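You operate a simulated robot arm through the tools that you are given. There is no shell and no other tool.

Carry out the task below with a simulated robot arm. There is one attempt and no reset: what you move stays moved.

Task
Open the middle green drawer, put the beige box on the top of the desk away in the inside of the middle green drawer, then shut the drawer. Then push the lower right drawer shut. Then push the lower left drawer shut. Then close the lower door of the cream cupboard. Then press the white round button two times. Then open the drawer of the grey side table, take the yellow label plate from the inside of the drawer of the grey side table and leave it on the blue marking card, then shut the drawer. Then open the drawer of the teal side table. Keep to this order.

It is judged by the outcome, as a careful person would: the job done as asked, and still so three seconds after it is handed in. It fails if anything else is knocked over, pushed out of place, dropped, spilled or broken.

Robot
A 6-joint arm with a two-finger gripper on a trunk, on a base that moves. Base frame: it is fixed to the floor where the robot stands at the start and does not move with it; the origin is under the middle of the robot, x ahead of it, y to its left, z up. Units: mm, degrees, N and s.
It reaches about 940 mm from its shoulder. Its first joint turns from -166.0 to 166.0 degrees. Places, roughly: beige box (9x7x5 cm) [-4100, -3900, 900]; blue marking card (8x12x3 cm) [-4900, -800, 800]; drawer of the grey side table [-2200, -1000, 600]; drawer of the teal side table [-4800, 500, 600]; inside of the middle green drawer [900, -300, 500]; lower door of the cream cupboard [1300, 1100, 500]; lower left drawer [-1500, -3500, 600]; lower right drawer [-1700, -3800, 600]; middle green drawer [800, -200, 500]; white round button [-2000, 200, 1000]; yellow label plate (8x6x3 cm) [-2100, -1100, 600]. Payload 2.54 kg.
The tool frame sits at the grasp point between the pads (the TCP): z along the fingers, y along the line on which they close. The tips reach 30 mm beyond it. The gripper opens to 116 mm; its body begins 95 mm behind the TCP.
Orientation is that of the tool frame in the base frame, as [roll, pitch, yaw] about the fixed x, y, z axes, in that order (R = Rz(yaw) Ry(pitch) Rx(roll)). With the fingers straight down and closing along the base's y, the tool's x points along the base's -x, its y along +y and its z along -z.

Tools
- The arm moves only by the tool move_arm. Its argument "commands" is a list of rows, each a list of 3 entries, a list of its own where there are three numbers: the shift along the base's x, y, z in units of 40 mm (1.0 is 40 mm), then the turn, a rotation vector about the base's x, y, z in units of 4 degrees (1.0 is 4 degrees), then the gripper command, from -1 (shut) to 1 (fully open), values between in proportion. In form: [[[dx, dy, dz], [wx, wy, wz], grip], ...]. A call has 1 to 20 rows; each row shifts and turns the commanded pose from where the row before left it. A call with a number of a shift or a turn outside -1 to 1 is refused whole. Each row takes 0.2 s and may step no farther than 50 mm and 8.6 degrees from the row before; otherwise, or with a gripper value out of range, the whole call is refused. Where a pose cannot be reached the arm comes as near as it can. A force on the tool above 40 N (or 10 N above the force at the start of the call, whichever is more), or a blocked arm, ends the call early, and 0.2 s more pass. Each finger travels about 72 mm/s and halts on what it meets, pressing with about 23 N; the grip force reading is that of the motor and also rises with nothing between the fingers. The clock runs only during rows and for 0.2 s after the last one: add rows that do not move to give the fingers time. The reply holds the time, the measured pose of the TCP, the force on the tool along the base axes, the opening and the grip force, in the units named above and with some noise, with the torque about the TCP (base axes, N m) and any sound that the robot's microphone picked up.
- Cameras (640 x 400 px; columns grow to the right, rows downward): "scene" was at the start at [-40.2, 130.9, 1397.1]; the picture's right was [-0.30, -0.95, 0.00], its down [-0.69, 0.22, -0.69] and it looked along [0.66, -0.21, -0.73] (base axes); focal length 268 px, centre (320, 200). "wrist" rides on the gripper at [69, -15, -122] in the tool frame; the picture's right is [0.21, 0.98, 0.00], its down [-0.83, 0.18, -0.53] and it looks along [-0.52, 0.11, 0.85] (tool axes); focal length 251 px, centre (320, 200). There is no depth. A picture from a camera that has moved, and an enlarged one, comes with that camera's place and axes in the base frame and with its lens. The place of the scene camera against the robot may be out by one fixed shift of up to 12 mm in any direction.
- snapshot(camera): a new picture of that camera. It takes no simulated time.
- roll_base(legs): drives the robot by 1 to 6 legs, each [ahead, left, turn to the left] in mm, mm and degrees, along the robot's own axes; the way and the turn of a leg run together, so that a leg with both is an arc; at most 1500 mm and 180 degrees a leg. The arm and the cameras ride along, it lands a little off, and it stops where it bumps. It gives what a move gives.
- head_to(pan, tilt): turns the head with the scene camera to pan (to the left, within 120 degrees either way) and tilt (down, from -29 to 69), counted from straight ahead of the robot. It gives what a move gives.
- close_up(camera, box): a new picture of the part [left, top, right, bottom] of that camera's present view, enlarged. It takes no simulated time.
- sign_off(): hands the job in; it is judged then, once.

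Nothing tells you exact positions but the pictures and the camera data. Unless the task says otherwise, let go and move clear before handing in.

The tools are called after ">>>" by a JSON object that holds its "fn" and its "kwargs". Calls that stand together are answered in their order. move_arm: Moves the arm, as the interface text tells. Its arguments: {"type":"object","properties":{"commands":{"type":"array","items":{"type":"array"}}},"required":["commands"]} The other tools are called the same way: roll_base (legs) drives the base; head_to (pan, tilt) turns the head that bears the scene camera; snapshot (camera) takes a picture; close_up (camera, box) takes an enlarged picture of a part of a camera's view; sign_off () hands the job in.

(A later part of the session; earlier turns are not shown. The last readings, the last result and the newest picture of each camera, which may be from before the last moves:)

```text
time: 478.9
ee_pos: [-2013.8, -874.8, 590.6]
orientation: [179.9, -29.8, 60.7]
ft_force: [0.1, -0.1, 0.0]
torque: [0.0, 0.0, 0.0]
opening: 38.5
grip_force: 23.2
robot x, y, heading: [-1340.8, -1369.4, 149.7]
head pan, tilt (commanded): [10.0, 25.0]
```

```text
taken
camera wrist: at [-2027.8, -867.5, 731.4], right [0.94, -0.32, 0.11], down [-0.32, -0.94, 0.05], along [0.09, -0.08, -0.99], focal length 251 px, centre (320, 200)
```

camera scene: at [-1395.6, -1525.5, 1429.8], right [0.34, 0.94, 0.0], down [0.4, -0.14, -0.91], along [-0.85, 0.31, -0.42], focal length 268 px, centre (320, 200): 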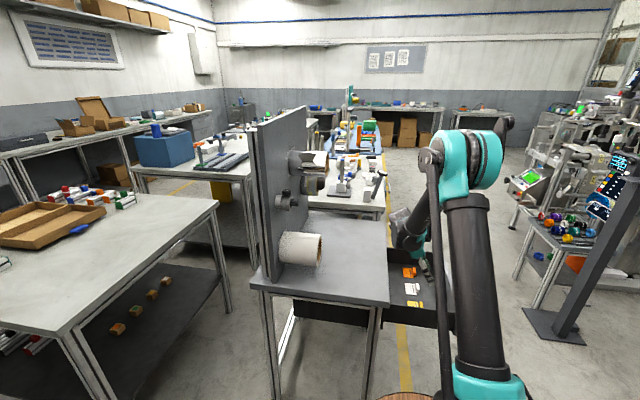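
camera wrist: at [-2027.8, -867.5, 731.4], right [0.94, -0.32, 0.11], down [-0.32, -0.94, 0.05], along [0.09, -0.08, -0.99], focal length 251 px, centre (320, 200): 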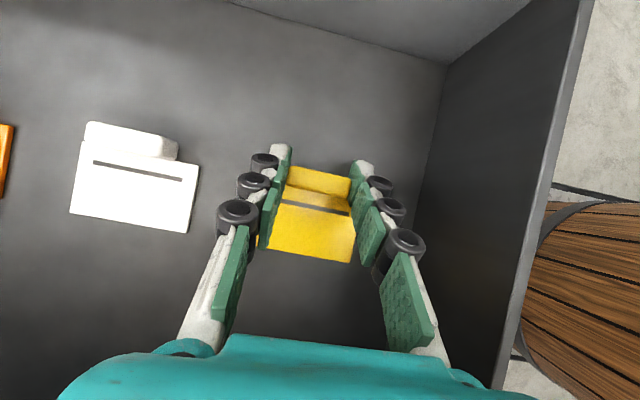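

>>> {"fn": "move_arm", "kwargs": {"commands": [[[0, 0, 0.15], [0, 0, 0], -1], [[0, 0, 0.3], [0, 0, 0], -1], [[0, 0, 0.4], [0, 0, 0], -1], [[0, 0, 0.5], [0, 0, 0], -1], [[0, 0, 0.5], [0, 0, 0], -1], [[0, 0, 0.5], [0, 0, 0], -1]]}}

>>> {"fn": "snapshot", "kwargs": {"camera": "wrist"}}

```text
time: 480.3
ee_pos: [-2015.6, -875.1, 684.1]
orientation: [179.9, -29.8, 60.7]
ft_force: [-0.5, 0.1, -0.9]
torque: [0.03, 0.0, 0.01]
opening: 39.0
grip_force: 23.2
robot x, y, heading: [-1339.5, -1371.2, 149.8]
head pan, tilt (commanded): [10.0, 25.0]
```

```text
taken
camera wrist: at [-2028.1, -867.6, 825.0], right [0.94, -0.32, 0.11], down [-0.32, -0.94, 0.05], along [0.09, -0.08, -0.99], focal length 251 px, centre (320, 200)
```

wrist: 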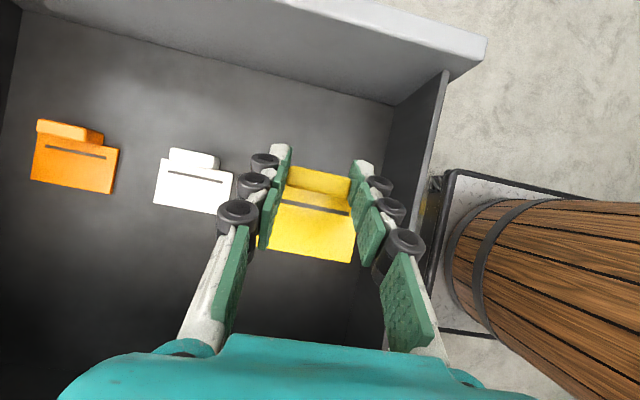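

>>> {"fn": "move_arm", "kwargs": {"commands": [[[0, 0, 0.8], [0, 0, 0], -1], [[0, 0, 0.8], [0, 0, 0], -1], [[0, 0, 0.8], [0, 0, 0], -1], [[0, 0, 0.8], [0, 0, 0], -1], [[0, 0, 0.8], [0, 0, 0], -1], [[0, 0, 0.8], [0, 0, 0], -1], [[0, 0, 0.8], [0, 0, 0], -1], [[0, 0, 0.8], [0, 0, 0], -1], [[0, 0, 0.8], [0, 0, 0], -1]]}}

>>> {"fn": "roll_base", "kwargs": {"legs": [[0, -440, 0], [1200, 0, 0]]}}

>>> {"fn": "head_to", "kwargs": {"pan": 20, "tilt": 20}}

>>> {"fn": "snapshot", "kwargs": {"camera": "scene"}}

>>> {"fn": "head_to", "kwargs": {"pan": 70, "tilt": 25}}

>>> {"fn": "snapshot", "kwargs": {"camera": "scene"}}

```text
time: 482.3
ee_pos: [-2013.1, -874.6, 972.2]
orientation: [180.0, -29.8, 60.6]
ft_force: [-0.3, -0.1, 0.2]
torque: [-0.01, 0.0, -0.01]
opening: 38.4
grip_force: 23.0
robot x, y, heading: [-1342.0, -1371.1, 150.4]
head pan, tilt (commanded): [10.0, 25.0]
```

```text
time: 490.6
ee_pos: [-2827.4, 113.3, 971.1]
orientation: [180.0, -29.8, 60.3]
ft_force: [-0.2, -0.4, 0.4]
torque: [0.0, 0.0, 0.02]
opening: 38.6
grip_force: 23.1
robot x, y, heading: [-2156.2, -391.5, 149.6]
head pan, tilt (commanded): [10.0, 25.0]
```

```text
time: 491.3
ee_pos: [-2827.9, 113.3, 973.6]
orientation: [179.9, -29.8, 60.3]
ft_force: [0.1, -0.4, -0.2]
torque: [-0.03, 0.04, 0.02]
opening: 38.7
grip_force: 22.7
robot x, y, heading: [-2159.6, -387.0, 149.5]
head pan, tilt (commanded): [20.0, 20.0]
```

```text
taken
camera scene: at [-2220.5, -557.5, 1437.9], right [0.18, 0.98, 0.0], down [0.34, -0.06, -0.94], along [-0.92, 0.17, -0.34], focal length 268 px, centre (320, 200)
```

scene: 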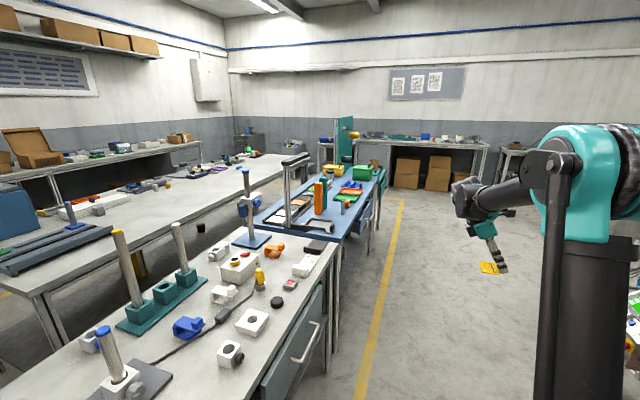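

```text
time: 492.5
ee_pos: [-2828.0, 113.1, 973.4]
orientation: [180.0, -29.8, 60.4]
ft_force: [-0.3, 0.7, -0.8]
torque: [0.01, -0.01, 0.02]
opening: 38.4
grip_force: 22.4
robot x, y, heading: [-2157.2, -389.8, 149.7]
head pan, tilt (commanded): [70.0, 25.0]
```

```text
taken
camera scene: at [-2200.0, -633.1, 1429.8], right [-0.64, 0.77, 0.0], down [0.33, 0.27, -0.91], along [-0.7, -0.58, -0.42], focal length 268 px, centre (320, 200)
```

scene: 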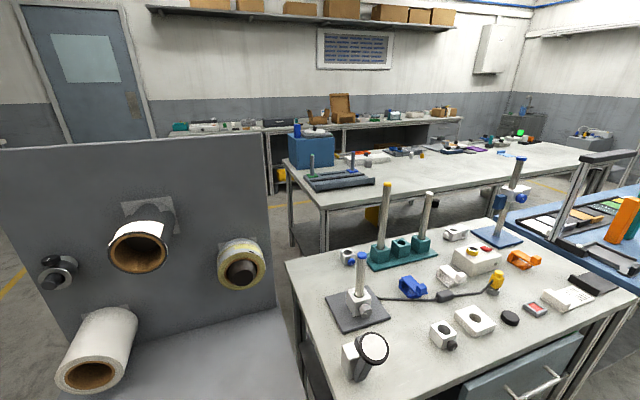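

>>> {"fn": "head_to", "kwargs": {"pan": 20, "tilt": 20}}

>>> {"fn": "close_up", "kwargs": {"camera": "scene", "box": [150, 100, 310, 230]}}

>>> {"fn": "close_up", "kwargs": {"camera": "scene", "box": [290, 90, 420, 260]}}

```text
time: 493.7
ee_pos: [-2828.1, 113.6, 972.5]
orientation: [179.9, -29.9, 60.4]
ft_force: [-0.7, -0.9, -0.1]
torque: [0.03, -0.01, 0.03]
opening: 38.7
grip_force: 23.6
robot x, y, heading: [-2159.0, -389.5, 149.5]
head pan, tilt (commanded): [20.0, 20.0]
```

```text
3.08 times, centred on (230, 165) of scene
camera zoom: at [-2220.5, -557.6, 1437.9], right [0.18, 0.98, 0.0], down [0.34, -0.06, -0.94], along [-0.92, 0.17, -0.34], focal length 825 px, centre (597, 308)
```

zoom: 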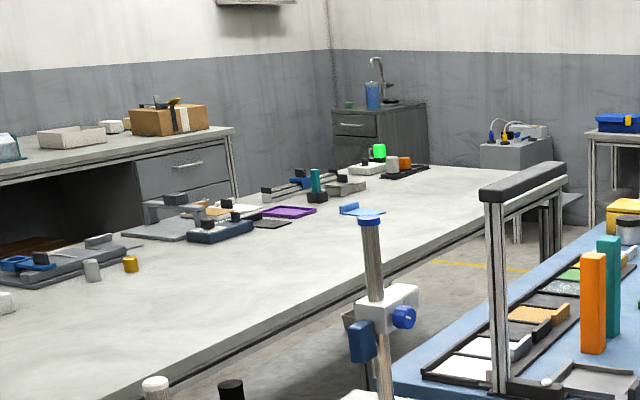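

```text
2.35 times, centred on (355, 175) of scene
camera zoom: at [-2220.5, -557.6, 1437.9], right [0.18, 0.98, 0.0], down [0.34, -0.06, -0.94], along [-0.92, 0.17, -0.34], focal length 631 px, centre (238, 259)
```

zoom: 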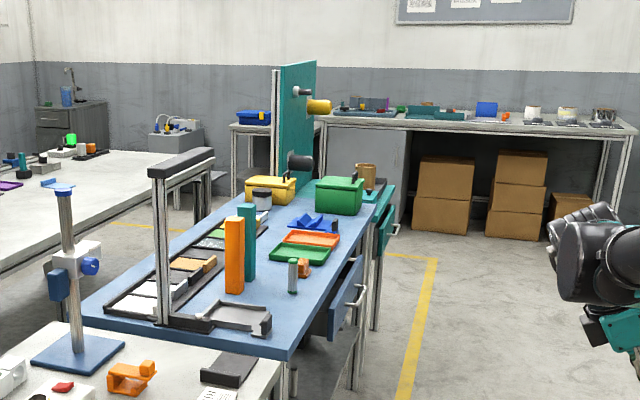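

>>> {"fn": "roll_base", "kwargs": {"legs": [[1300, 60, 0.4]]}}

>>> {"fn": "head_to", "kwargs": {"pan": 50, "tilt": 22}}

>>> {"fn": "snapshot", "kwargs": {"camera": "scene"}}

>>> {"fn": "head_to", "kwargs": {"pan": 15, "tilt": 25}}

>>> {"fn": "snapshot", "kwargs": {"camera": "scene"}}

```text
time: 500.2
ee_pos: [-3983.5, 705.4, 973.1]
orientation: [179.8, -29.8, 60.9]
ft_force: [0.5, -0.2, 1.0]
torque: [-0.03, 0.04, 0.03]
opening: 38.7
grip_force: 23.1
robot x, y, heading: [-3309.4, 210.4, 150.2]
head pan, tilt (commanded): [20.0, 20.0]
```

```text
time: 501.2
ee_pos: [-3983.3, 705.5, 972.8]
orientation: [179.9, -29.8, 60.9]
ft_force: [0.0, 0.1, 0.1]
torque: [0.02, 0.02, 0.01]
opening: 38.2
grip_force: 23.2
robot x, y, heading: [-3312.3, 206.7, 150.3]
head pan, tilt (commanded): [50.0, 22.0]
```

```text
taken
camera scene: at [-3364.9, -7.2, 1434.7], right [-0.34, 0.94, 0.0], down [0.35, 0.13, -0.93], along [-0.87, -0.32, -0.37], focal length 268 px, centre (320, 200)
```

scene: 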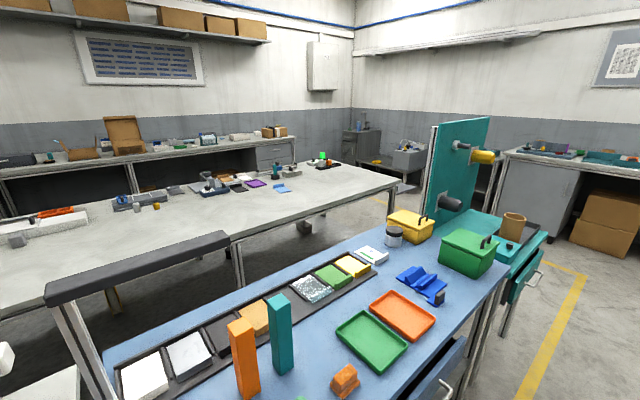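

```text
time: 502.2
ee_pos: [-3982.8, 705.6, 972.7]
orientation: [179.9, -29.8, 60.9]
ft_force: [-0.1, -0.1, -0.6]
torque: [-0.02, 0.0, 0.02]
opening: 38.5
grip_force: 23.1
robot x, y, heading: [-3308.5, 214.9, 149.6]
head pan, tilt (commanded): [15.0, 25.0]
```

```text
taken
camera scene: at [-3366.8, 48.2, 1429.8], right [0.26, 0.97, 0.0], down [0.41, -0.11, -0.91], along [-0.88, 0.23, -0.42], focal length 268 px, centre (320, 200)
```

scene: 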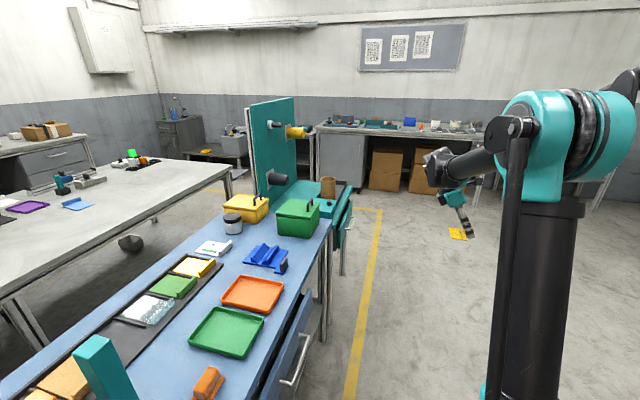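

I can see the light-blue card near the far end of the long bench, around (-3820,-3180) in room coordinates. I'll go round the far end of the tables to reach it.

>>> {"fn": "roll_base", "kwargs": {"legs": [[1400, 0, 0], [560, 0, 0]]}}

>>> {"fn": "head_to", "kwargs": {"pan": 80, "tilt": 25}}

>>> {"fn": "snapshot", "kwargs": {"camera": "scene"}}

>>> {"fn": "head_to", "kwargs": {"pan": 115, "tilt": 25}}

>>> {"fn": "snapshot", "kwargs": {"camera": "scene"}}

```text
time: 511.9
ee_pos: [-5666.5, 1676.0, 972.7]
orientation: [179.8, -29.9, 60.8]
ft_force: [-0.5, 0.5, 0.2]
torque: [-0.01, 0.01, -0.02]
opening: 38.5
grip_force: 22.7
robot x, y, heading: [-4991.6, 1179.9, 150.0]
head pan, tilt (commanded): [15.0, 25.0]
```

```text
time: 513.2
ee_pos: [-5666.9, 1675.9, 973.5]
orientation: [179.9, -29.7, 60.9]
ft_force: [0.0, 0.3, -0.2]
torque: [0.01, 0.03, -0.03]
opening: 38.5
grip_force: 23.1
robot x, y, heading: [-4993.9, 1176.3, 149.9]
head pan, tilt (commanded): [80.0, 25.0]
```

```text
taken
camera scene: at [-5020.5, 923.4, 1429.8], right [-0.77, 0.64, 0.0], down [0.27, 0.32, -0.91], along [-0.58, -0.69, -0.42], focal length 268 px, centre (320, 200)
```

scene: 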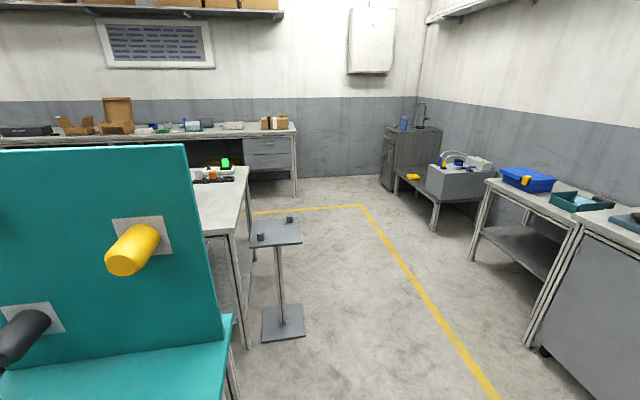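

```text
time: 514.3
ee_pos: [-5667.3, 1675.5, 972.2]
orientation: [179.8, -29.8, 60.9]
ft_force: [-0.1, 0.8, -0.3]
torque: [-0.05, -0.01, -0.02]
opening: 38.3
grip_force: 22.9
robot x, y, heading: [-4990.4, 1180.6, 149.7]
head pan, tilt (commanded): [115.0, 25.0]
```

```text
taken
camera scene: at [-4969.4, 902.2, 1429.8], right [-1.0, 0.09, 0.0], down [0.04, 0.42, -0.91], along [-0.08, -0.9, -0.42], focal length 268 px, centre (320, 200)
```

scene: 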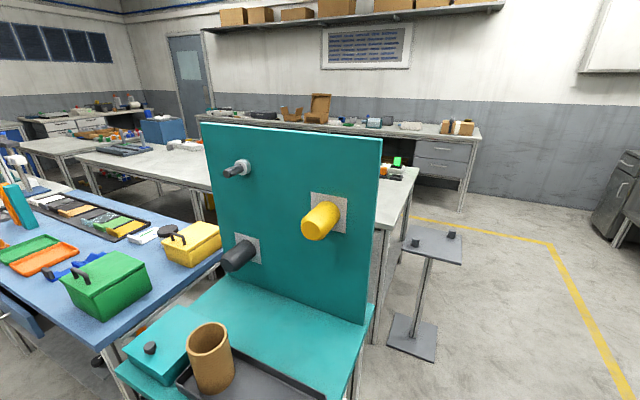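

>>> {"fn": "head_to", "kwargs": {"pan": -70, "tilt": 25}}

>>> {"fn": "snapshot", "kwargs": {"camera": "scene"}}

>>> {"fn": "head_to", "kwargs": {"pan": 0, "tilt": 25}}

>>> {"fn": "snapshot", "kwargs": {"camera": "scene"}}

```text
time: 517.0
ee_pos: [-5666.1, 1675.9, 971.5]
orientation: [179.9, -29.8, 60.7]
ft_force: [0.0, -0.3, -0.1]
torque: [0.01, -0.01, 0.0]
opening: 38.4
grip_force: 22.9
robot x, y, heading: [-4991.5, 1181.1, 149.8]
head pan, tilt (commanded): [-70.0, 25.0]
```

```text
taken
camera scene: at [-4945.4, 1084.8, 1429.8], right [0.98, -0.17, 0.0], down [-0.07, -0.42, -0.91], along [0.16, 0.89, -0.42], focal length 268 px, centre (320, 200)
```

scene: 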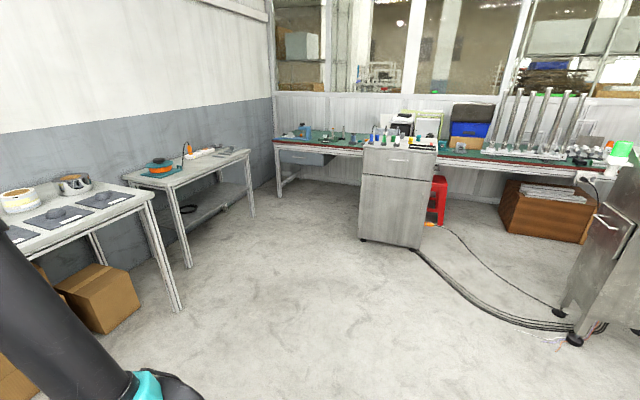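

```text
time: 518.4
ee_pos: [-5665.0, 1675.9, 972.5]
orientation: [179.9, -29.8, 60.8]
ft_force: [0.4, -0.2, -0.2]
torque: [-0.01, -0.04, 0.0]
opening: 38.7
grip_force: 22.9
robot x, y, heading: [-4994.2, 1179.7, 149.9]
head pan, tilt (commanded): [0.0, 25.0]
```

```text
taken
camera scene: at [-5041.1, 1040.1, 1429.8], right [0.5, 0.87, 0.0], down [0.37, -0.21, -0.91], along [-0.78, 0.45, -0.42], focal length 268 px, centre (320, 200)
```

scene: 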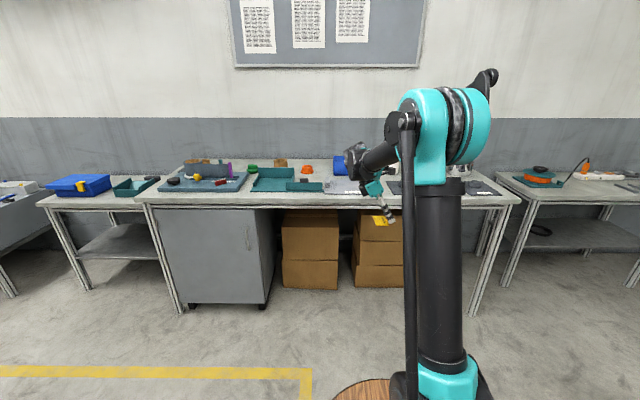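

The north side is open, so I'll turn there, then reverse down past the pedestal to the end of the bench.

>>> {"fn": "roll_base", "kwargs": {"legs": [[0, 0, -90], [0, 340, 0], [-1100, 0, 0], [-1020, 0, 0]]}}

>>> {"fn": "head_to", "kwargs": {"pan": -90, "tilt": 30}}

>>> {"fn": "snapshot", "kwargs": {"camera": "scene"}}

>>> {"fn": "head_to", "kwargs": {"pan": -60, "tilt": 35}}

>>> {"fn": "snapshot", "kwargs": {"camera": "scene"}}

```text
time: 534.6
ee_pos: [-5842.8, 175.5, 972.0]
orientation: [179.9, -29.8, -28.9]
ft_force: [-0.1, 0.9, -0.2]
torque: [-0.03, 0.02, 0.0]
opening: 38.5
grip_force: 22.8
robot x, y, heading: [-6333.3, -498.0, 60.2]
head pan, tilt (commanded): [0.0, 25.0]
```

```text
time: 536.2
ee_pos: [-5843.2, 174.5, 971.8]
orientation: [179.9, -29.8, -28.9]
ft_force: [-0.6, 0.3, -0.4]
torque: [-0.01, 0.01, 0.03]
opening: 38.5
grip_force: 22.9
robot x, y, heading: [-6336.9, -504.5, 60.1]
head pan, tilt (commanded): [-90.0, 30.0]
```

```text
taken
camera scene: at [-6443.4, -569.7, 1421.9], right [-0.49, -0.87, 0.0], down [-0.43, 0.25, -0.87], along [0.75, -0.43, -0.5], focal length 268 px, centre (320, 200)
```

scene: 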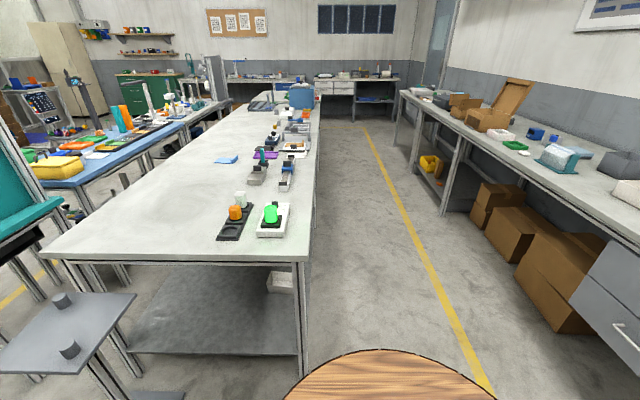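

```text
time: 537.2
ee_pos: [-5842.0, 176.7, 973.2]
orientation: [179.8, -29.8, -28.9]
ft_force: [0.3, 0.4, 0.5]
torque: [0.03, 0.02, 0.0]
opening: 38.3
grip_force: 22.9
robot x, y, heading: [-6334.1, -500.5, 60.6]
head pan, tilt (commanded): [-60.0, 35.0]
```

```text
taken
camera scene: at [-6434.0, -524.6, 1414.1], right [0.01, -1.0, 0.0], down [-0.57, 0.0, -0.82], along [0.82, 0.0, -0.57], focal length 268 px, centre (320, 200)
```

scene: 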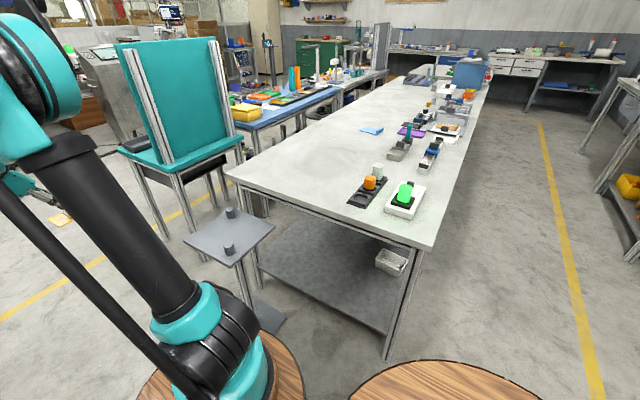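

>>> {"fn": "close_up", "kwargs": {"camera": "scene", "box": [340, 90, 480, 180]}}

```text
4.44 times, centred on (410, 135) of scene
camera zoom: at [-6434.0, -524.6, 1414.1], right [0.01, -1.0, 0.0], down [-0.57, 0.0, -0.82], along [0.82, 0.0, -0.57], focal length 1191 px, centre (-80, 489)
```

zoom: 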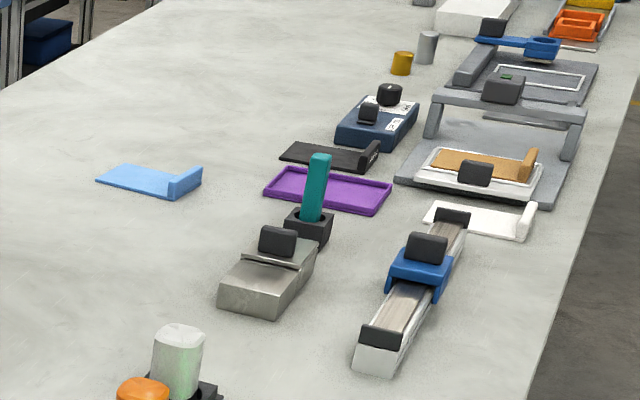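

>>> {"fn": "move_arm", "kwargs": {"commands": [[[-0.255, 0.17, 0.13], [0, 0, 0.98], -1], [[-0.255, 0.17, 0.13], [0, 0, 0.98], -1], [[-0.255, 0.17, 0.13], [0, 0, 0.98], -1], [[-0.255, 0.17, 0.13], [0, 0, 0.98], -1], [[-0.255, 0.17, 0.13], [0, 0, 0.98], -1], [[-0.255, 0.17, 0.13], [0, 0, 0.98], -1], [[-0.255, 0.17, 0.13], [0, 0, 0.98], -1], [[-0.255, 0.17, 0.13], [0, 0, 0.98], -1], [[-0.255, 0.17, 0.13], [0, 0, 0.98], -1], [[-0.255, 0.17, 0.13], [0, 0, 0.98], -1], [[-0.255, 0.17, 0.13], [0, 0, 0.98], -1], [[-0.255, 0.17, 0.13], [0, 0, 0.98], -1], [[-0.255, 0.17, 0.13], [0, 0, 0.98], -1], [[-0.255, 0.17, 0.13], [0, 0, 0.98], -1], [[-0.255, 0.17, 0.13], [0, 0, 0.98], -1], [[-0.255, 0.17, 0.13], [0, 0, 0.98], -1], [[-0.255, 0.17, 0.13], [0, 0, 0.98], -1], [[-0.255, 0.17, 0.13], [0, 0, 0.98], -1], [[-0.255, 0.17, 0.13], [0, 0, 0.98], -1], [[-0.255, 0.17, 0.13], [0, 0, 0.98], -1]]}}

>>> {"fn": "move_arm", "kwargs": {"commands": [[[-0.255, 0.17, 0.13], [0, 0, 0.98], -1], [[-0.255, 0.17, 0.13], [0, 0, 0.98], -1], [[-0.255, 0.17, 0.13], [0, 0, 0.8], -1]]}}

>>> {"fn": "snapshot", "kwargs": {"camera": "wrist"}}

```text
time: 541.4
ee_pos: [-6046.9, 311.4, 1075.4]
orientation: [179.9, -29.8, 49.5]
ft_force: [-0.6, 0.2, 0.5]
torque: [-0.01, 0.02, 0.03]
opening: 38.3
grip_force: 23.1
robot x, y, heading: [-6334.7, -499.8, 60.5]
head pan, tilt (commanded): [-60.0, 35.0]
```

```text
time: 542.2
ee_pos: [-6092.7, 333.2, 1092.8]
orientation: [178.2, -30.7, 60.6]
ft_force: [-0.1, 0.1, -0.3]
torque: [-0.02, 0.04, 0.02]
opening: 38.6
grip_force: 23.1
out of reach, approached as far as the arm can: row 2, 3
robot x, y, heading: [-6337.1, -498.0, 60.3]
head pan, tilt (commanded): [-60.0, 35.0]
```

```text
taken
camera wrist: at [-6110.6, 339.5, 1232.0], right [0.93, -0.33, 0.13], down [-0.34, -0.94, 0.04], along [0.11, -0.09, -0.99], focal length 251 px, centre (320, 200)
```

wrist: 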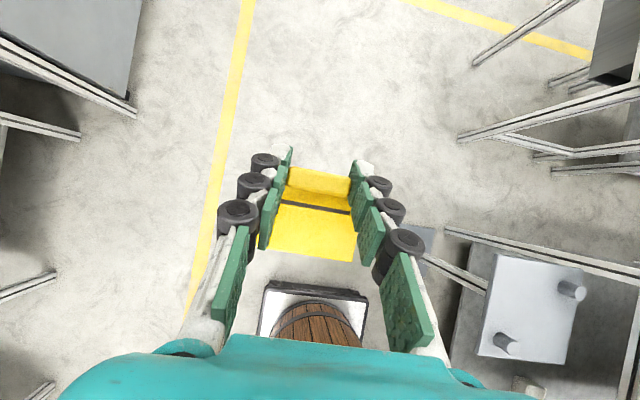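

>>> {"fn": "roll_base", "kwargs": {"legs": [[-555, 0, 0], [0, -1450, -0.3], [0, -180, 0]]}}

>>> {"fn": "snapshot", "kwargs": {"camera": "wrist"}}

>>> {"fn": "head_to", "kwargs": {"pan": 20, "tilt": 35}}

>>> {"fn": "snapshot", "kwargs": {"camera": "scene"}}

```text
time: 553.2
ee_pos: [-4960.6, -939.3, 1091.8]
orientation: [178.3, -30.7, 61.1]
ft_force: [0.5, 0.3, -0.3]
torque: [-0.04, 0.01, 0.02]
opening: 38.6
grip_force: 23.1
robot x, y, heading: [-5196.4, -1772.5, 60.8]
head pan, tilt (commanded): [-60.0, 35.0]
```

```text
taken
camera wrist: at [-4976.9, -932.3, 1231.9], right [0.94, -0.32, 0.13], down [-0.33, -0.94, 0.04], along [0.11, -0.08, -0.99], focal length 251 px, centre (320, 200)
```

wrist: 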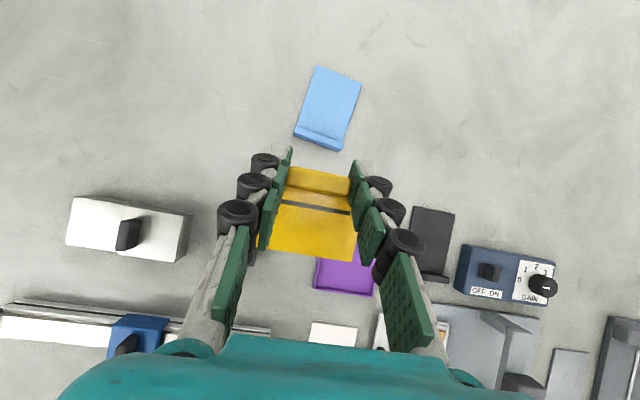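

```text
time: 554.8
ee_pos: [-4959.2, -937.7, 1092.4]
orientation: [178.3, -30.8, 61.2]
ft_force: [-1.1, 1.2, -0.2]
torque: [-0.01, -0.01, 0.0]
opening: 38.4
grip_force: 23.0
robot x, y, heading: [-5193.1, -1777.2, 61.0]
head pan, tilt (commanded): [20.0, 35.0]
```

```text
taken
camera scene: at [-5365.4, -1714.2, 1414.1], right [0.99, -0.16, 0.0], down [-0.09, -0.57, -0.82], along [0.13, 0.81, -0.57], focal length 268 px, centre (320, 200)
```

scene: 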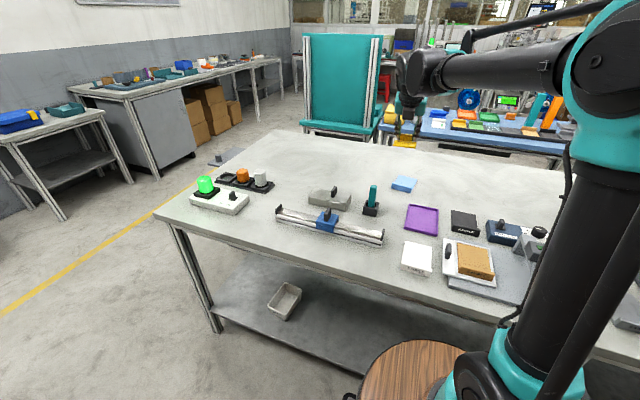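

The blue card is right ahead of the hand. I'll extend over it, turning about 6° to line the plate up with the card.

>>> {"fn": "move_arm", "kwargs": {"commands": [[[0.4475, 0.55, -0.5], [0, 0, -0.25], -1], [[0.4475, 0.55, -0.5], [0, 0, -0.25], -1], [[0.4475, 0.55, -0.5], [0, 0, -0.25], -1], [[0.4475, 0.55, -0.5], [0, 0, -0.25], -1], [[0.4475, 0.55, -0.5], [0, 0, -0.25], -1], [[0.4475, 0.55, -0.5], [0, 0, -0.25], -1]]}}

>>> {"fn": "snapshot", "kwargs": {"camera": "wrist"}}

>>> {"fn": "snapshot", "kwargs": {"camera": "scene"}}

```text
time: 556.1
ee_pos: [-4852.1, -805.8, 971.6]
orientation: [177.8, -30.9, 55.2]
ft_force: [0.4, -1.1, 0.3]
torque: [0.03, -0.02, 0.02]
opening: 38.6
grip_force: 23.0
robot x, y, heading: [-5195.9, -1772.3, 60.7]
head pan, tilt (commanded): [20.0, 35.0]
```

```text
taken
camera wrist: at [-4869.7, -797.9, 1111.1], right [0.9, -0.42, 0.14], down [-0.43, -0.9, 0.04], along [0.11, -0.1, -0.99], focal length 251 px, centre (320, 200)
```

wrist: 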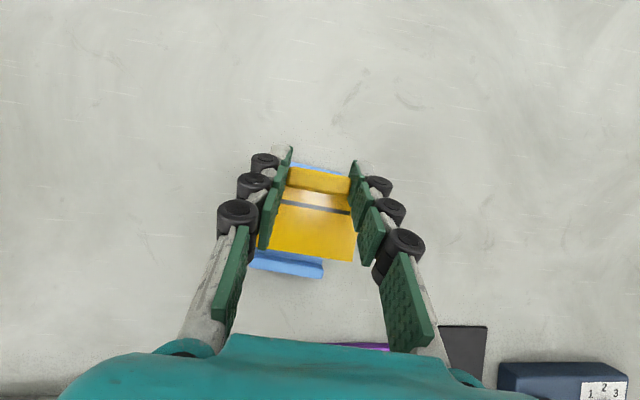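

```text
taken
camera scene: at [-5365.7, -1714.5, 1414.1], right [0.99, -0.16, 0.0], down [-0.09, -0.57, -0.82], along [0.13, 0.81, -0.57], focal length 268 px, centre (320, 200)
```

scene: 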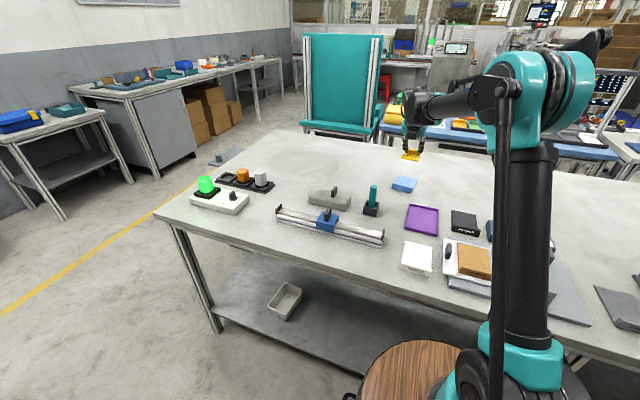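

>>> {"fn": "move_arm", "kwargs": {"commands": [[[-0.03, -0.03, -0.65], [0, 0, -0.2], -1], [[-0.03, -0.03, -0.65], [0, 0, -0.2], -1], [[-0.02, -0.03, -0.65], [0, 0, -0.2], -1], [[0, 0, -0.5], [0, 0, 0], -1]]}}

>>> {"fn": "snapshot", "kwargs": {"camera": "wrist"}}

>>> {"fn": "close_up", "kwargs": {"camera": "scene", "box": [360, 130, 460, 210]}}

```text
time: 557.1
ee_pos: [-4855.3, -810.3, 873.1]
orientation: [178.4, -30.7, 52.7]
ft_force: [-0.7, 0.7, -0.5]
torque: [0.03, -0.06, 0.02]
opening: 38.7
grip_force: 22.7
robot x, y, heading: [-5191.9, -1777.2, 60.9]
head pan, tilt (commanded): [20.0, 35.0]
```

```text
taken
camera wrist: at [-4871.4, -801.4, 1013.7], right [0.88, -0.46, 0.13], down [-0.46, -0.88, 0.04], along [0.1, -0.1, -0.99], focal length 251 px, centre (320, 200)
```

wrist: 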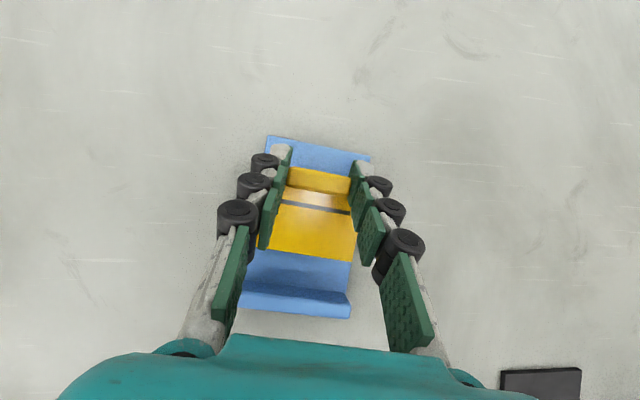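

```text
5.00 times, centred on (410, 170) of scene
camera zoom: at [-5365.5, -1714.2, 1414.1], right [0.99, -0.16, 0.0], down [-0.09, -0.57, -0.82], along [0.13, 0.81, -0.57], focal length 1340 px, centre (-130, 350)
```

zoom: 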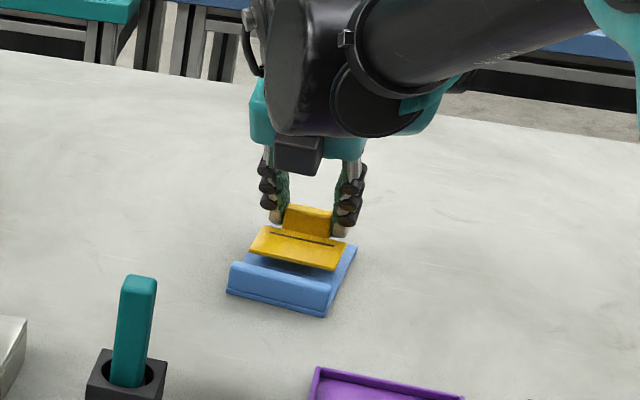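

>>> {"fn": "move_arm", "kwargs": {"commands": [[[0, 0, -0.12], [0, 0, 0], -1], [[0, 0, -0.12], [0, 0, 0], -1], [[0, 0, -0.1], [0, 0, 0], -1], [[0, 0, -0.06], [0, 0, 0], -1]]}}

>>> {"fn": "close_up", "kwargs": {"camera": "scene", "box": [380, 150, 440, 200]}}

```text
time: 558.1
ee_pos: [-4853.8, -810.3, 858.9]
orientation: [178.4, -30.7, 52.8]
ft_force: [2.7, 0.8, 9.9]
torque: [-0.13, 0.4, 0.02]
opening: 38.6
grip_force: 22.6
robot x, y, heading: [-5191.5, -1770.6, 60.8]
head pan, tilt (commanded): [20.0, 35.0]
```

```text
8.00 times, centred on (410, 175) of scene
camera zoom: at [-5365.5, -1714.6, 1414.1], right [0.99, -0.16, 0.0], down [-0.09, -0.57, -0.82], along [0.13, 0.81, -0.57], focal length 2144 px, centre (-400, 400)
```

zoom: 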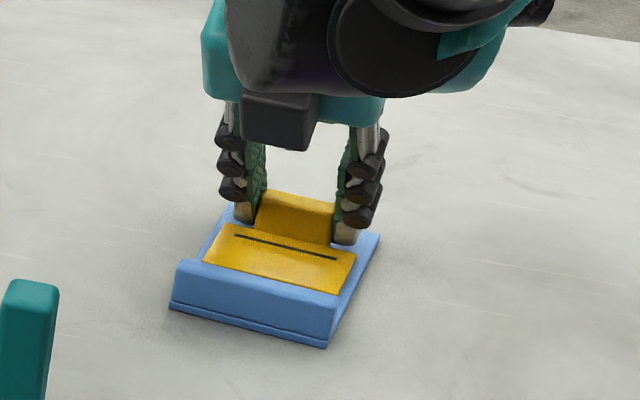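

The plate rests on the blue card. Letting go gently.

>>> {"fn": "move_arm", "kwargs": {"commands": [[[0, 0, 0.03], [0, 0, 0], -0.2], [[0, 0, 0], [0, 0, 0], 0], [[0, 0, 0], [0, 0, 0], 0.2], [[0, 0, 0], [0, 0, 0], 0.3], [[0, 0, 0], [0, 0, 0], 0.3]]}}

>>> {"fn": "snapshot", "kwargs": {"camera": "wrist"}}

>>> {"fn": "move_arm", "kwargs": {"commands": [[[0, 0, 0.3], [0, 0, 0], 0.3], [[0, 0, 0.6], [0, 0, 0], 0.3], [[0, 0, 0.8], [0, 0, 0], 0.3], [[0, 0, 0.8], [0, 0, 0], 0.3], [[0, 0, 0.8], [0, 0, 0], 0.3], [[0, 0, 0.8], [0, 0, 0], 0.3], [[0, 0, 0.8], [0, 0, 0], 0.3]]}}

>>> {"fn": "snapshot", "kwargs": {"camera": "wrist"}}

>>> {"fn": "close_up", "kwargs": {"camera": "scene", "box": [360, 140, 460, 220]}}

```text
time: 559.4
ee_pos: [-4854.8, -809.9, 859.3]
orientation: [178.3, -30.6, 52.7]
ft_force: [0.5, -0.5, 0.6]
torque: [0.02, 0.01, 0.03]
opening: 75.1
grip_force: 0.0
robot x, y, heading: [-5192.7, -1772.4, 60.8]
head pan, tilt (commanded): [20.0, 35.0]
```

```text
taken
camera wrist: at [-4871.7, -801.3, 999.1], right [0.88, -0.46, 0.13], down [-0.46, -0.88, 0.04], along [0.1, -0.1, -0.99], focal length 251 px, centre (320, 200)
```

wrist: 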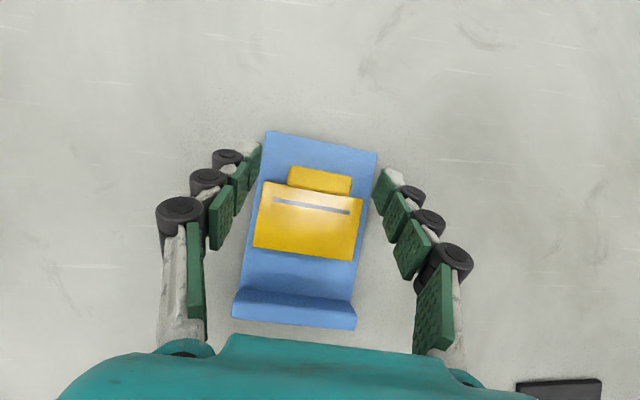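

```text
time: 561.0
ee_pos: [-4855.0, -810.7, 1057.1]
orientation: [178.3, -30.7, 52.7]
ft_force: [0.7, 0.9, 0.1]
torque: [0.04, 0.01, -0.01]
opening: 75.7
grip_force: 0.1
robot x, y, heading: [-5188.4, -1770.0, 60.7]
head pan, tilt (commanded): [20.0, 35.0]
```

```text
taken
camera wrist: at [-4871.3, -801.1, 1195.4], right [0.88, -0.46, 0.13], down [-0.46, -0.88, 0.04], along [0.1, -0.1, -0.99], focal length 251 px, centre (320, 200)
```

wrist: 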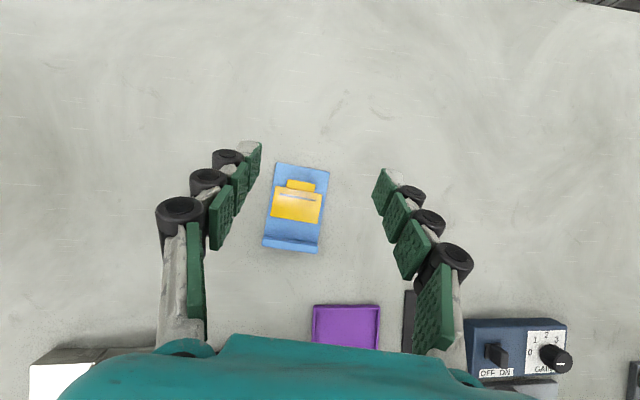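

```text
5.00 times, centred on (410, 180) of scene
camera zoom: at [-5365.4, -1714.1, 1414.1], right [0.99, -0.16, 0.0], down [-0.09, -0.57, -0.82], along [0.13, 0.81, -0.57], focal length 1340 px, centre (-130, 300)
```

zoom: 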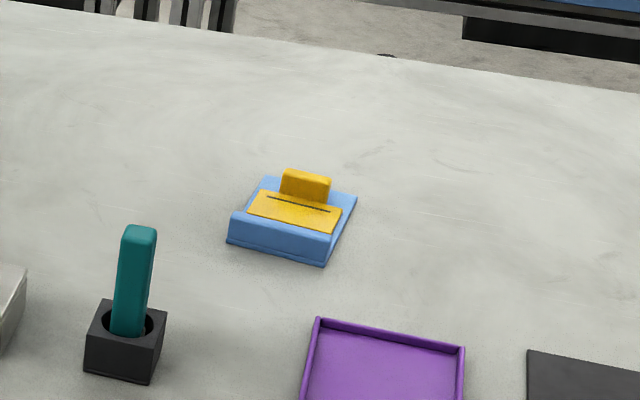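

The yellow plate sits squarely on the blue card. Now back to the grey side table to shut its drawer: retract the arm, then go round by the rear aisle and the main corridor.

>>> {"fn": "move_arm", "kwargs": {"commands": [[[-0.4636, -0.83, 0.3], [0, 0, 0], -1], [[-0.4636, -0.83, 0.3], [0, 0, 0], -1], [[-0.4636, -0.83, 0.3], [0, 0, 0], -1], [[-0.4636, -0.83, 0.3], [0, 0, 0], -1], [[-0.4636, -0.83, 0.3], [0, 0, 0], -1]]}}

>>> {"fn": "roll_base", "kwargs": {"legs": [[-60, 0, 0], [0, 0, -90.8], [1050, 0, 0], [1000, 0, 0], [960, 0, 0]]}}

>>> {"fn": "head_to", "kwargs": {"pan": 20, "tilt": 25}}

>>> {"fn": "snapshot", "kwargs": {"camera": "scene"}}

```text
time: 562.1
ee_pos: [-4946.9, -975.3, 1115.3]
orientation: [178.3, -30.7, 52.8]
ft_force: [0.0, 0.4, 1.0]
torque: [0.01, -0.01, -0.02]
opening: 0.0
grip_force: 23.1
robot x, y, heading: [-5193.9, -1772.7, 60.8]
head pan, tilt (commanded): [20.0, 35.0]
```

```text
time: 581.4
ee_pos: [-1827.6, -3608.3, 1115.9]
orientation: [178.2, -30.6, -39.1]
ft_force: [-0.3, -0.4, 0.0]
torque: [-0.05, 0.0, 0.03]
opening: 0.0
grip_force: 22.6
robot x, y, heading: [-2619.4, -3337.8, -30.8]
head pan, tilt (commanded): [20.0, 35.0]
```

```text
time: 582.1
ee_pos: [-1826.8, -3609.0, 1115.0]
orientation: [178.4, -30.7, -39.1]
ft_force: [-0.4, -0.4, -0.2]
torque: [0.03, 0.0, 0.03]
opening: 0.0
grip_force: 22.8
robot x, y, heading: [-2617.1, -3338.3, -30.6]
head pan, tilt (commanded): [20.0, 25.0]
```

```text
taken
camera scene: at [-2549.5, -3158.9, 1429.8], right [-0.19, -0.98, 0.0], down [-0.42, 0.08, -0.91], along [0.89, -0.17, -0.42], focal length 268 px, centre (320, 200)
```

scene: 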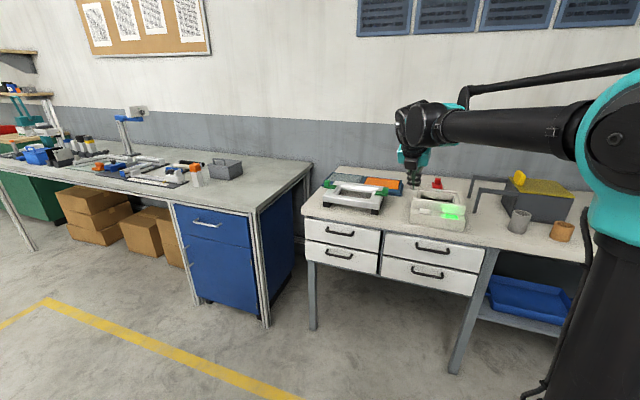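

>>> {"fn": "roll_base", "kwargs": {"legs": [[0, 0, -89.3], [0, 310, 0], [-1200, 0, 0], [-1200, 0, 0], [-1150, 0, 0]]}}

>>> {"fn": "snapshot", "kwargs": {"camera": "scene"}}

```text
time: 604.8
ee_pos: [-794.2, -1247.8, 1115.3]
orientation: [178.4, -30.6, -129.5]
ft_force: [-0.8, -1.0, -0.1]
torque: [-0.02, -0.01, -0.02]
opening: 0.1
grip_force: 22.9
robot x, y, heading: [-519.8, -458.8, -121.0]
head pan, tilt (commanded): [20.0, 25.0]
```

```text
taken
camera scene: at [-342.7, -518.2, 1429.8], right [-0.98, 0.19, 0.0], down [0.08, 0.41, -0.91], along [-0.18, -0.89, -0.42], focal length 268 px, centre (320, 200)
```

scene: 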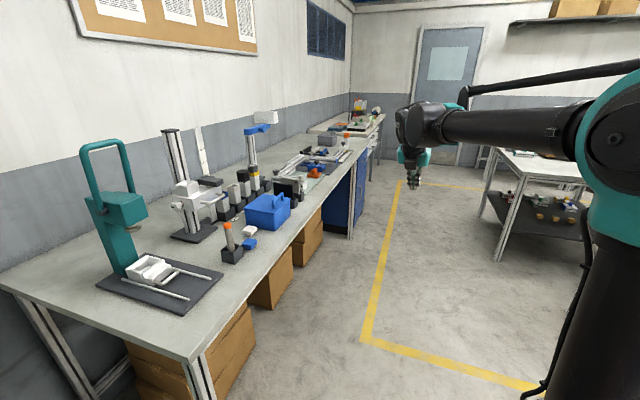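

>>> {"fn": "roll_base", "kwargs": {"legs": [[-130, 0, 1], [0, -1153, 0]]}}

>>> {"fn": "head_to", "kwargs": {"pan": 10, "tilt": 30}}

>>> {"fn": "snapshot", "kwargs": {"camera": "scene"}}

>>> {"fn": "snapshot", "kwargs": {"camera": "wrist"}}

```text
time: 611.5
ee_pos: [-1711.6, -564.8, 1115.8]
orientation: [178.2, -30.7, -128.0]
ft_force: [0.8, 0.0, 0.4]
torque: [-0.01, 0.0, 0.02]
opening: 0.2
grip_force: 23.2
robot x, y, heading: [-1456.7, 231.0, -119.9]
head pan, tilt (commanded): [20.0, 25.0]
```

```text
time: 612.3
ee_pos: [-1709.4, -565.2, 1116.2]
orientation: [178.3, -30.6, -128.0]
ft_force: [0.8, -0.5, -0.3]
torque: [0.02, 0.01, 0.0]
opening: 0.2
grip_force: 23.1
robot x, y, heading: [-1456.5, 230.2, -119.8]
head pan, tilt (commanded): [10.0, 30.0]
```

```text
taken
camera scene: at [-1291.1, 180.1, 1421.9], right [-0.94, 0.34, 0.0], down [0.17, 0.47, -0.87], along [-0.29, -0.82, -0.5], focal length 268 px, centre (320, 200)
```

scene: 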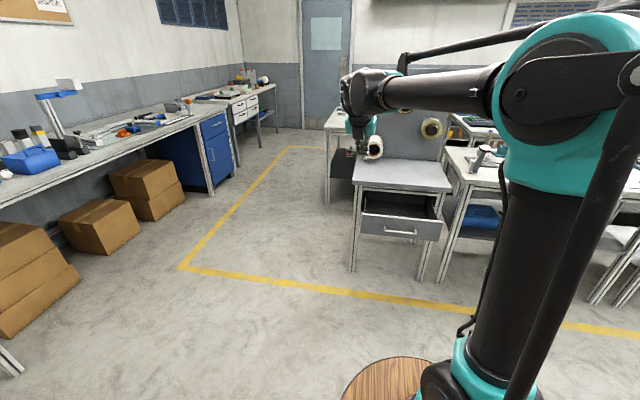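

```text
taken
camera wrist: at [-1693.4, -574.1, 1255.1], right [-0.87, 0.47, 0.13], down [0.48, 0.88, 0.04], along [-0.1, 0.1, -0.99], focal length 251 px, centre (320, 200)
```

wrist: 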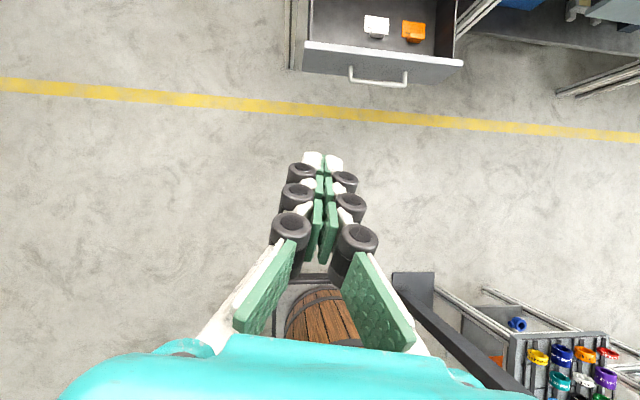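

>>> {"fn": "move_arm", "kwargs": {"commands": [[[-0.277, -0.23, -0.815], [-0.398, 0.23, 0.128], -1], [[-0.277, -0.23, -0.815], [-0.398, 0.23, 0.128], -1], [[-0.277, -0.23, -0.815], [-0.398, 0.23, 0.128], -1], [[-0.277, -0.23, -0.815], [-0.398, 0.23, 0.128], -1], [[-0.277, -0.23, -0.815], [-0.398, 0.23, 0.128], -1], [[-0.277, -0.23, -0.815], [-0.398, 0.23, 0.128], -1], [[-0.277, -0.23, -0.815], [-0.398, 0.23, 0.128], -1], [[-0.277, -0.23, -0.815], [-0.398, 0.23, 0.128], -1], [[-0.277, -0.23, -0.815], [-0.398, 0.23, 0.128], -1], [[-0.277, -0.23, -0.815], [-0.398, 0.23, 0.128], -1], [[-0.277, -0.23, -0.815], [-0.398, 0.23, 0.128], -1], [[-0.277, -0.23, -0.815], [-0.398, 0.23, 0.128], -1], [[-0.277, -0.23, -0.815], [-0.398, 0.23, 0.128], -1], [[-0.277, -0.23, -0.815], [-0.398, 0.23, 0.128], -1], [[-0.277, -0.23, -0.815], [-0.398, 0.23, 0.128], -1], [[-0.277, -0.23, -0.815], [-0.398, 0.23, 0.128], -1]]}}

>>> {"fn": "snapshot", "kwargs": {"camera": "wrist"}}

>>> {"fn": "snapshot", "kwargs": {"camera": "scene"}}

```text
time: 615.7
ee_pos: [-1886.5, -709.9, 594.3]
orientation: [-178.0, -60.0, -122.3]
ft_force: [0.6, 0.7, 0.3]
torque: [0.0, -0.02, 0.0]
opening: 0.0
grip_force: 22.7
robot x, y, heading: [-1454.2, 229.4, -119.7]
head pan, tilt (commanded): [10.0, 30.0]
```

```text
taken
camera wrist: at [-1839.4, -656.1, 714.9], right [-0.9, 0.41, 0.17], down [0.3, 0.84, -0.45], along [-0.33, -0.36, -0.88], focal length 251 px, centre (320, 200)
```

wrist: 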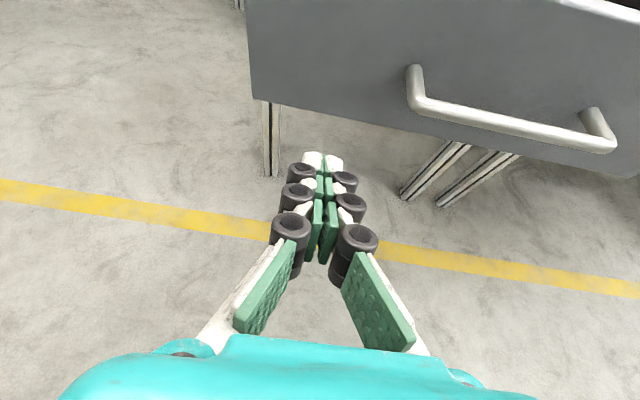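

```text
taken
camera scene: at [-1291.1, 180.2, 1421.9], right [-0.94, 0.34, 0.0], down [0.17, 0.47, -0.87], along [-0.29, -0.81, -0.5], focal length 268 px, centre (320, 200)
```

scene: 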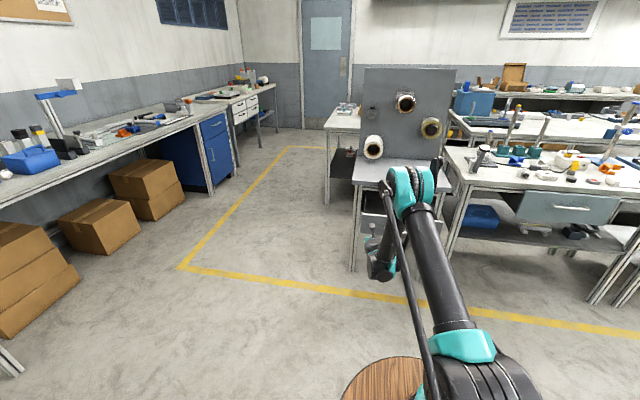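

>>> {"fn": "roll_base", "kwargs": {"legs": [[200, 0, 0]]}}

>>> {"fn": "snapshot", "kwargs": {"camera": "wrist"}}

```text
time: 617.2
ee_pos: [-1986.5, -883.0, 593.7]
orientation: [-178.0, -59.9, -122.4]
ft_force: [-0.3, 0.0, 0.6]
torque: [0.0, 0.0, 0.02]
opening: 0.0
grip_force: 28.5
robot x, y, heading: [-1553.9, 60.1, -119.7]
head pan, tilt (commanded): [10.0, 30.0]
```

```text
taken
camera wrist: at [-1938.9, -828.6, 715.0], right [-0.9, 0.41, 0.17], down [0.3, 0.84, -0.45], along [-0.33, -0.35, -0.88], focal length 251 px, centre (320, 200)
```

wrist: 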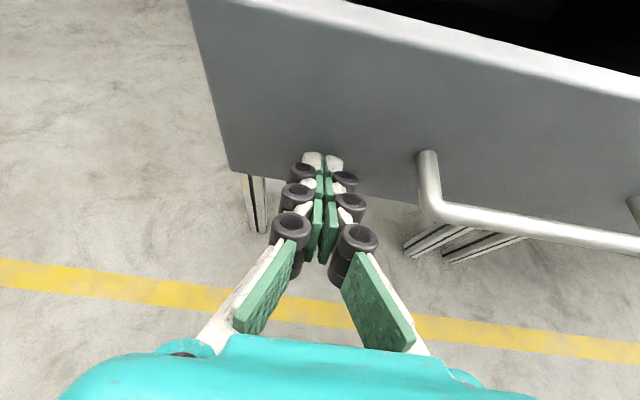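

>>> {"fn": "roll_base", "kwargs": {"legs": [[85, 0, 0]]}}

>>> {"fn": "move_arm", "kwargs": {"commands": [[[-0.05, -0.0866, 0], [0, 0, 0], -1], [[-0.05, -0.0866, 0], [0, 0, 0], -1], [[-0.05, -0.0866, 0], [0, 0, 0], -1], [[-0.05, -0.0866, 0], [0, 0, 0], -1], [[-0.05, -0.0866, 0], [0, 0, 0], -1], [[-0.05, -0.0866, 0], [0, 0, 0], -1], [[-0.05, -0.0866, 0], [0, 0, 0], -1], [[-0.05, -0.0866, 0], [0, 0, 0], -1]]}}

>>> {"fn": "snapshot", "kwargs": {"camera": "wrist"}}

>>> {"fn": "close_up", "kwargs": {"camera": "scene", "box": [320, 130, 500, 290]}}

```text
time: 618.3
ee_pos: [-2028.7, -956.0, 593.0]
orientation: [-177.9, -60.0, -122.4]
ft_force: [0.8, -0.2, 0.3]
torque: [0.02, 0.0, -0.01]
opening: 0.0
grip_force: 28.2
robot x, y, heading: [-1598.5, -15.5, -119.8]
head pan, tilt (commanded): [10.0, 30.0]
```

```text
time: 619.7
ee_pos: [-2037.5, -973.2, 594.7]
orientation: [-178.0, -59.8, -122.3]
ft_force: [4.3, 8.6, 3.9]
torque: [-0.03, 0.04, 0.0]
opening: 6.1
grip_force: 28.5
robot x, y, heading: [-1594.1, -16.1, -120.2]
head pan, tilt (commanded): [10.0, 30.0]
stopped in row 6: the force on the tool passed its limit at 49 N (the readings are from after the stop); the commanded pose is now the measured one
```

```text
taken
camera wrist: at [-1991.0, -918.9, 715.0], right [-0.9, 0.41, 0.17], down [0.3, 0.84, -0.45], along [-0.33, -0.35, -0.88], focal length 251 px, centre (320, 200)
```

wrist: 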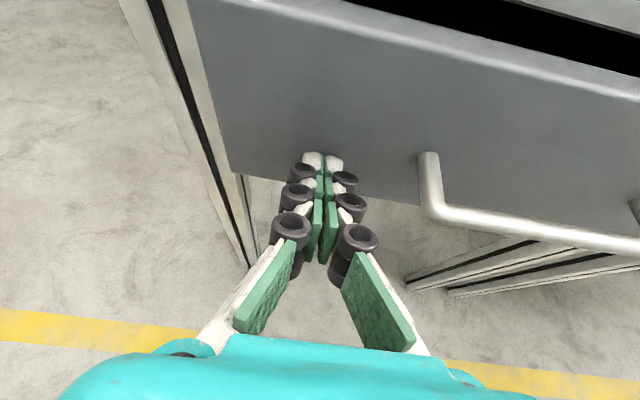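

```text
2.50 times, centred on (410, 210) of scene
camera zoom: at [-1431.8, -65.4, 1421.9], right [-0.94, 0.34, 0.0], down [0.17, 0.47, -0.87], along [-0.29, -0.81, -0.5], focal length 670 px, centre (95, 175)
```

zoom: 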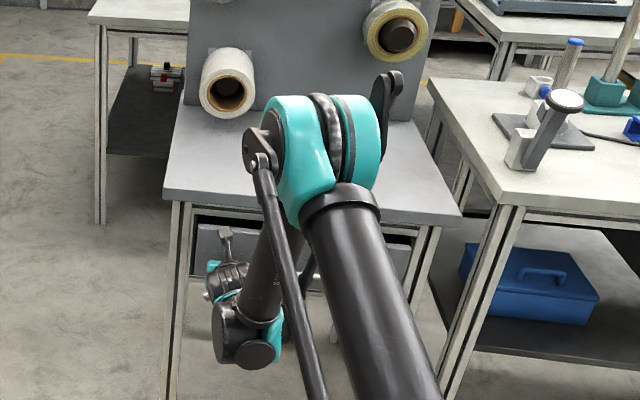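

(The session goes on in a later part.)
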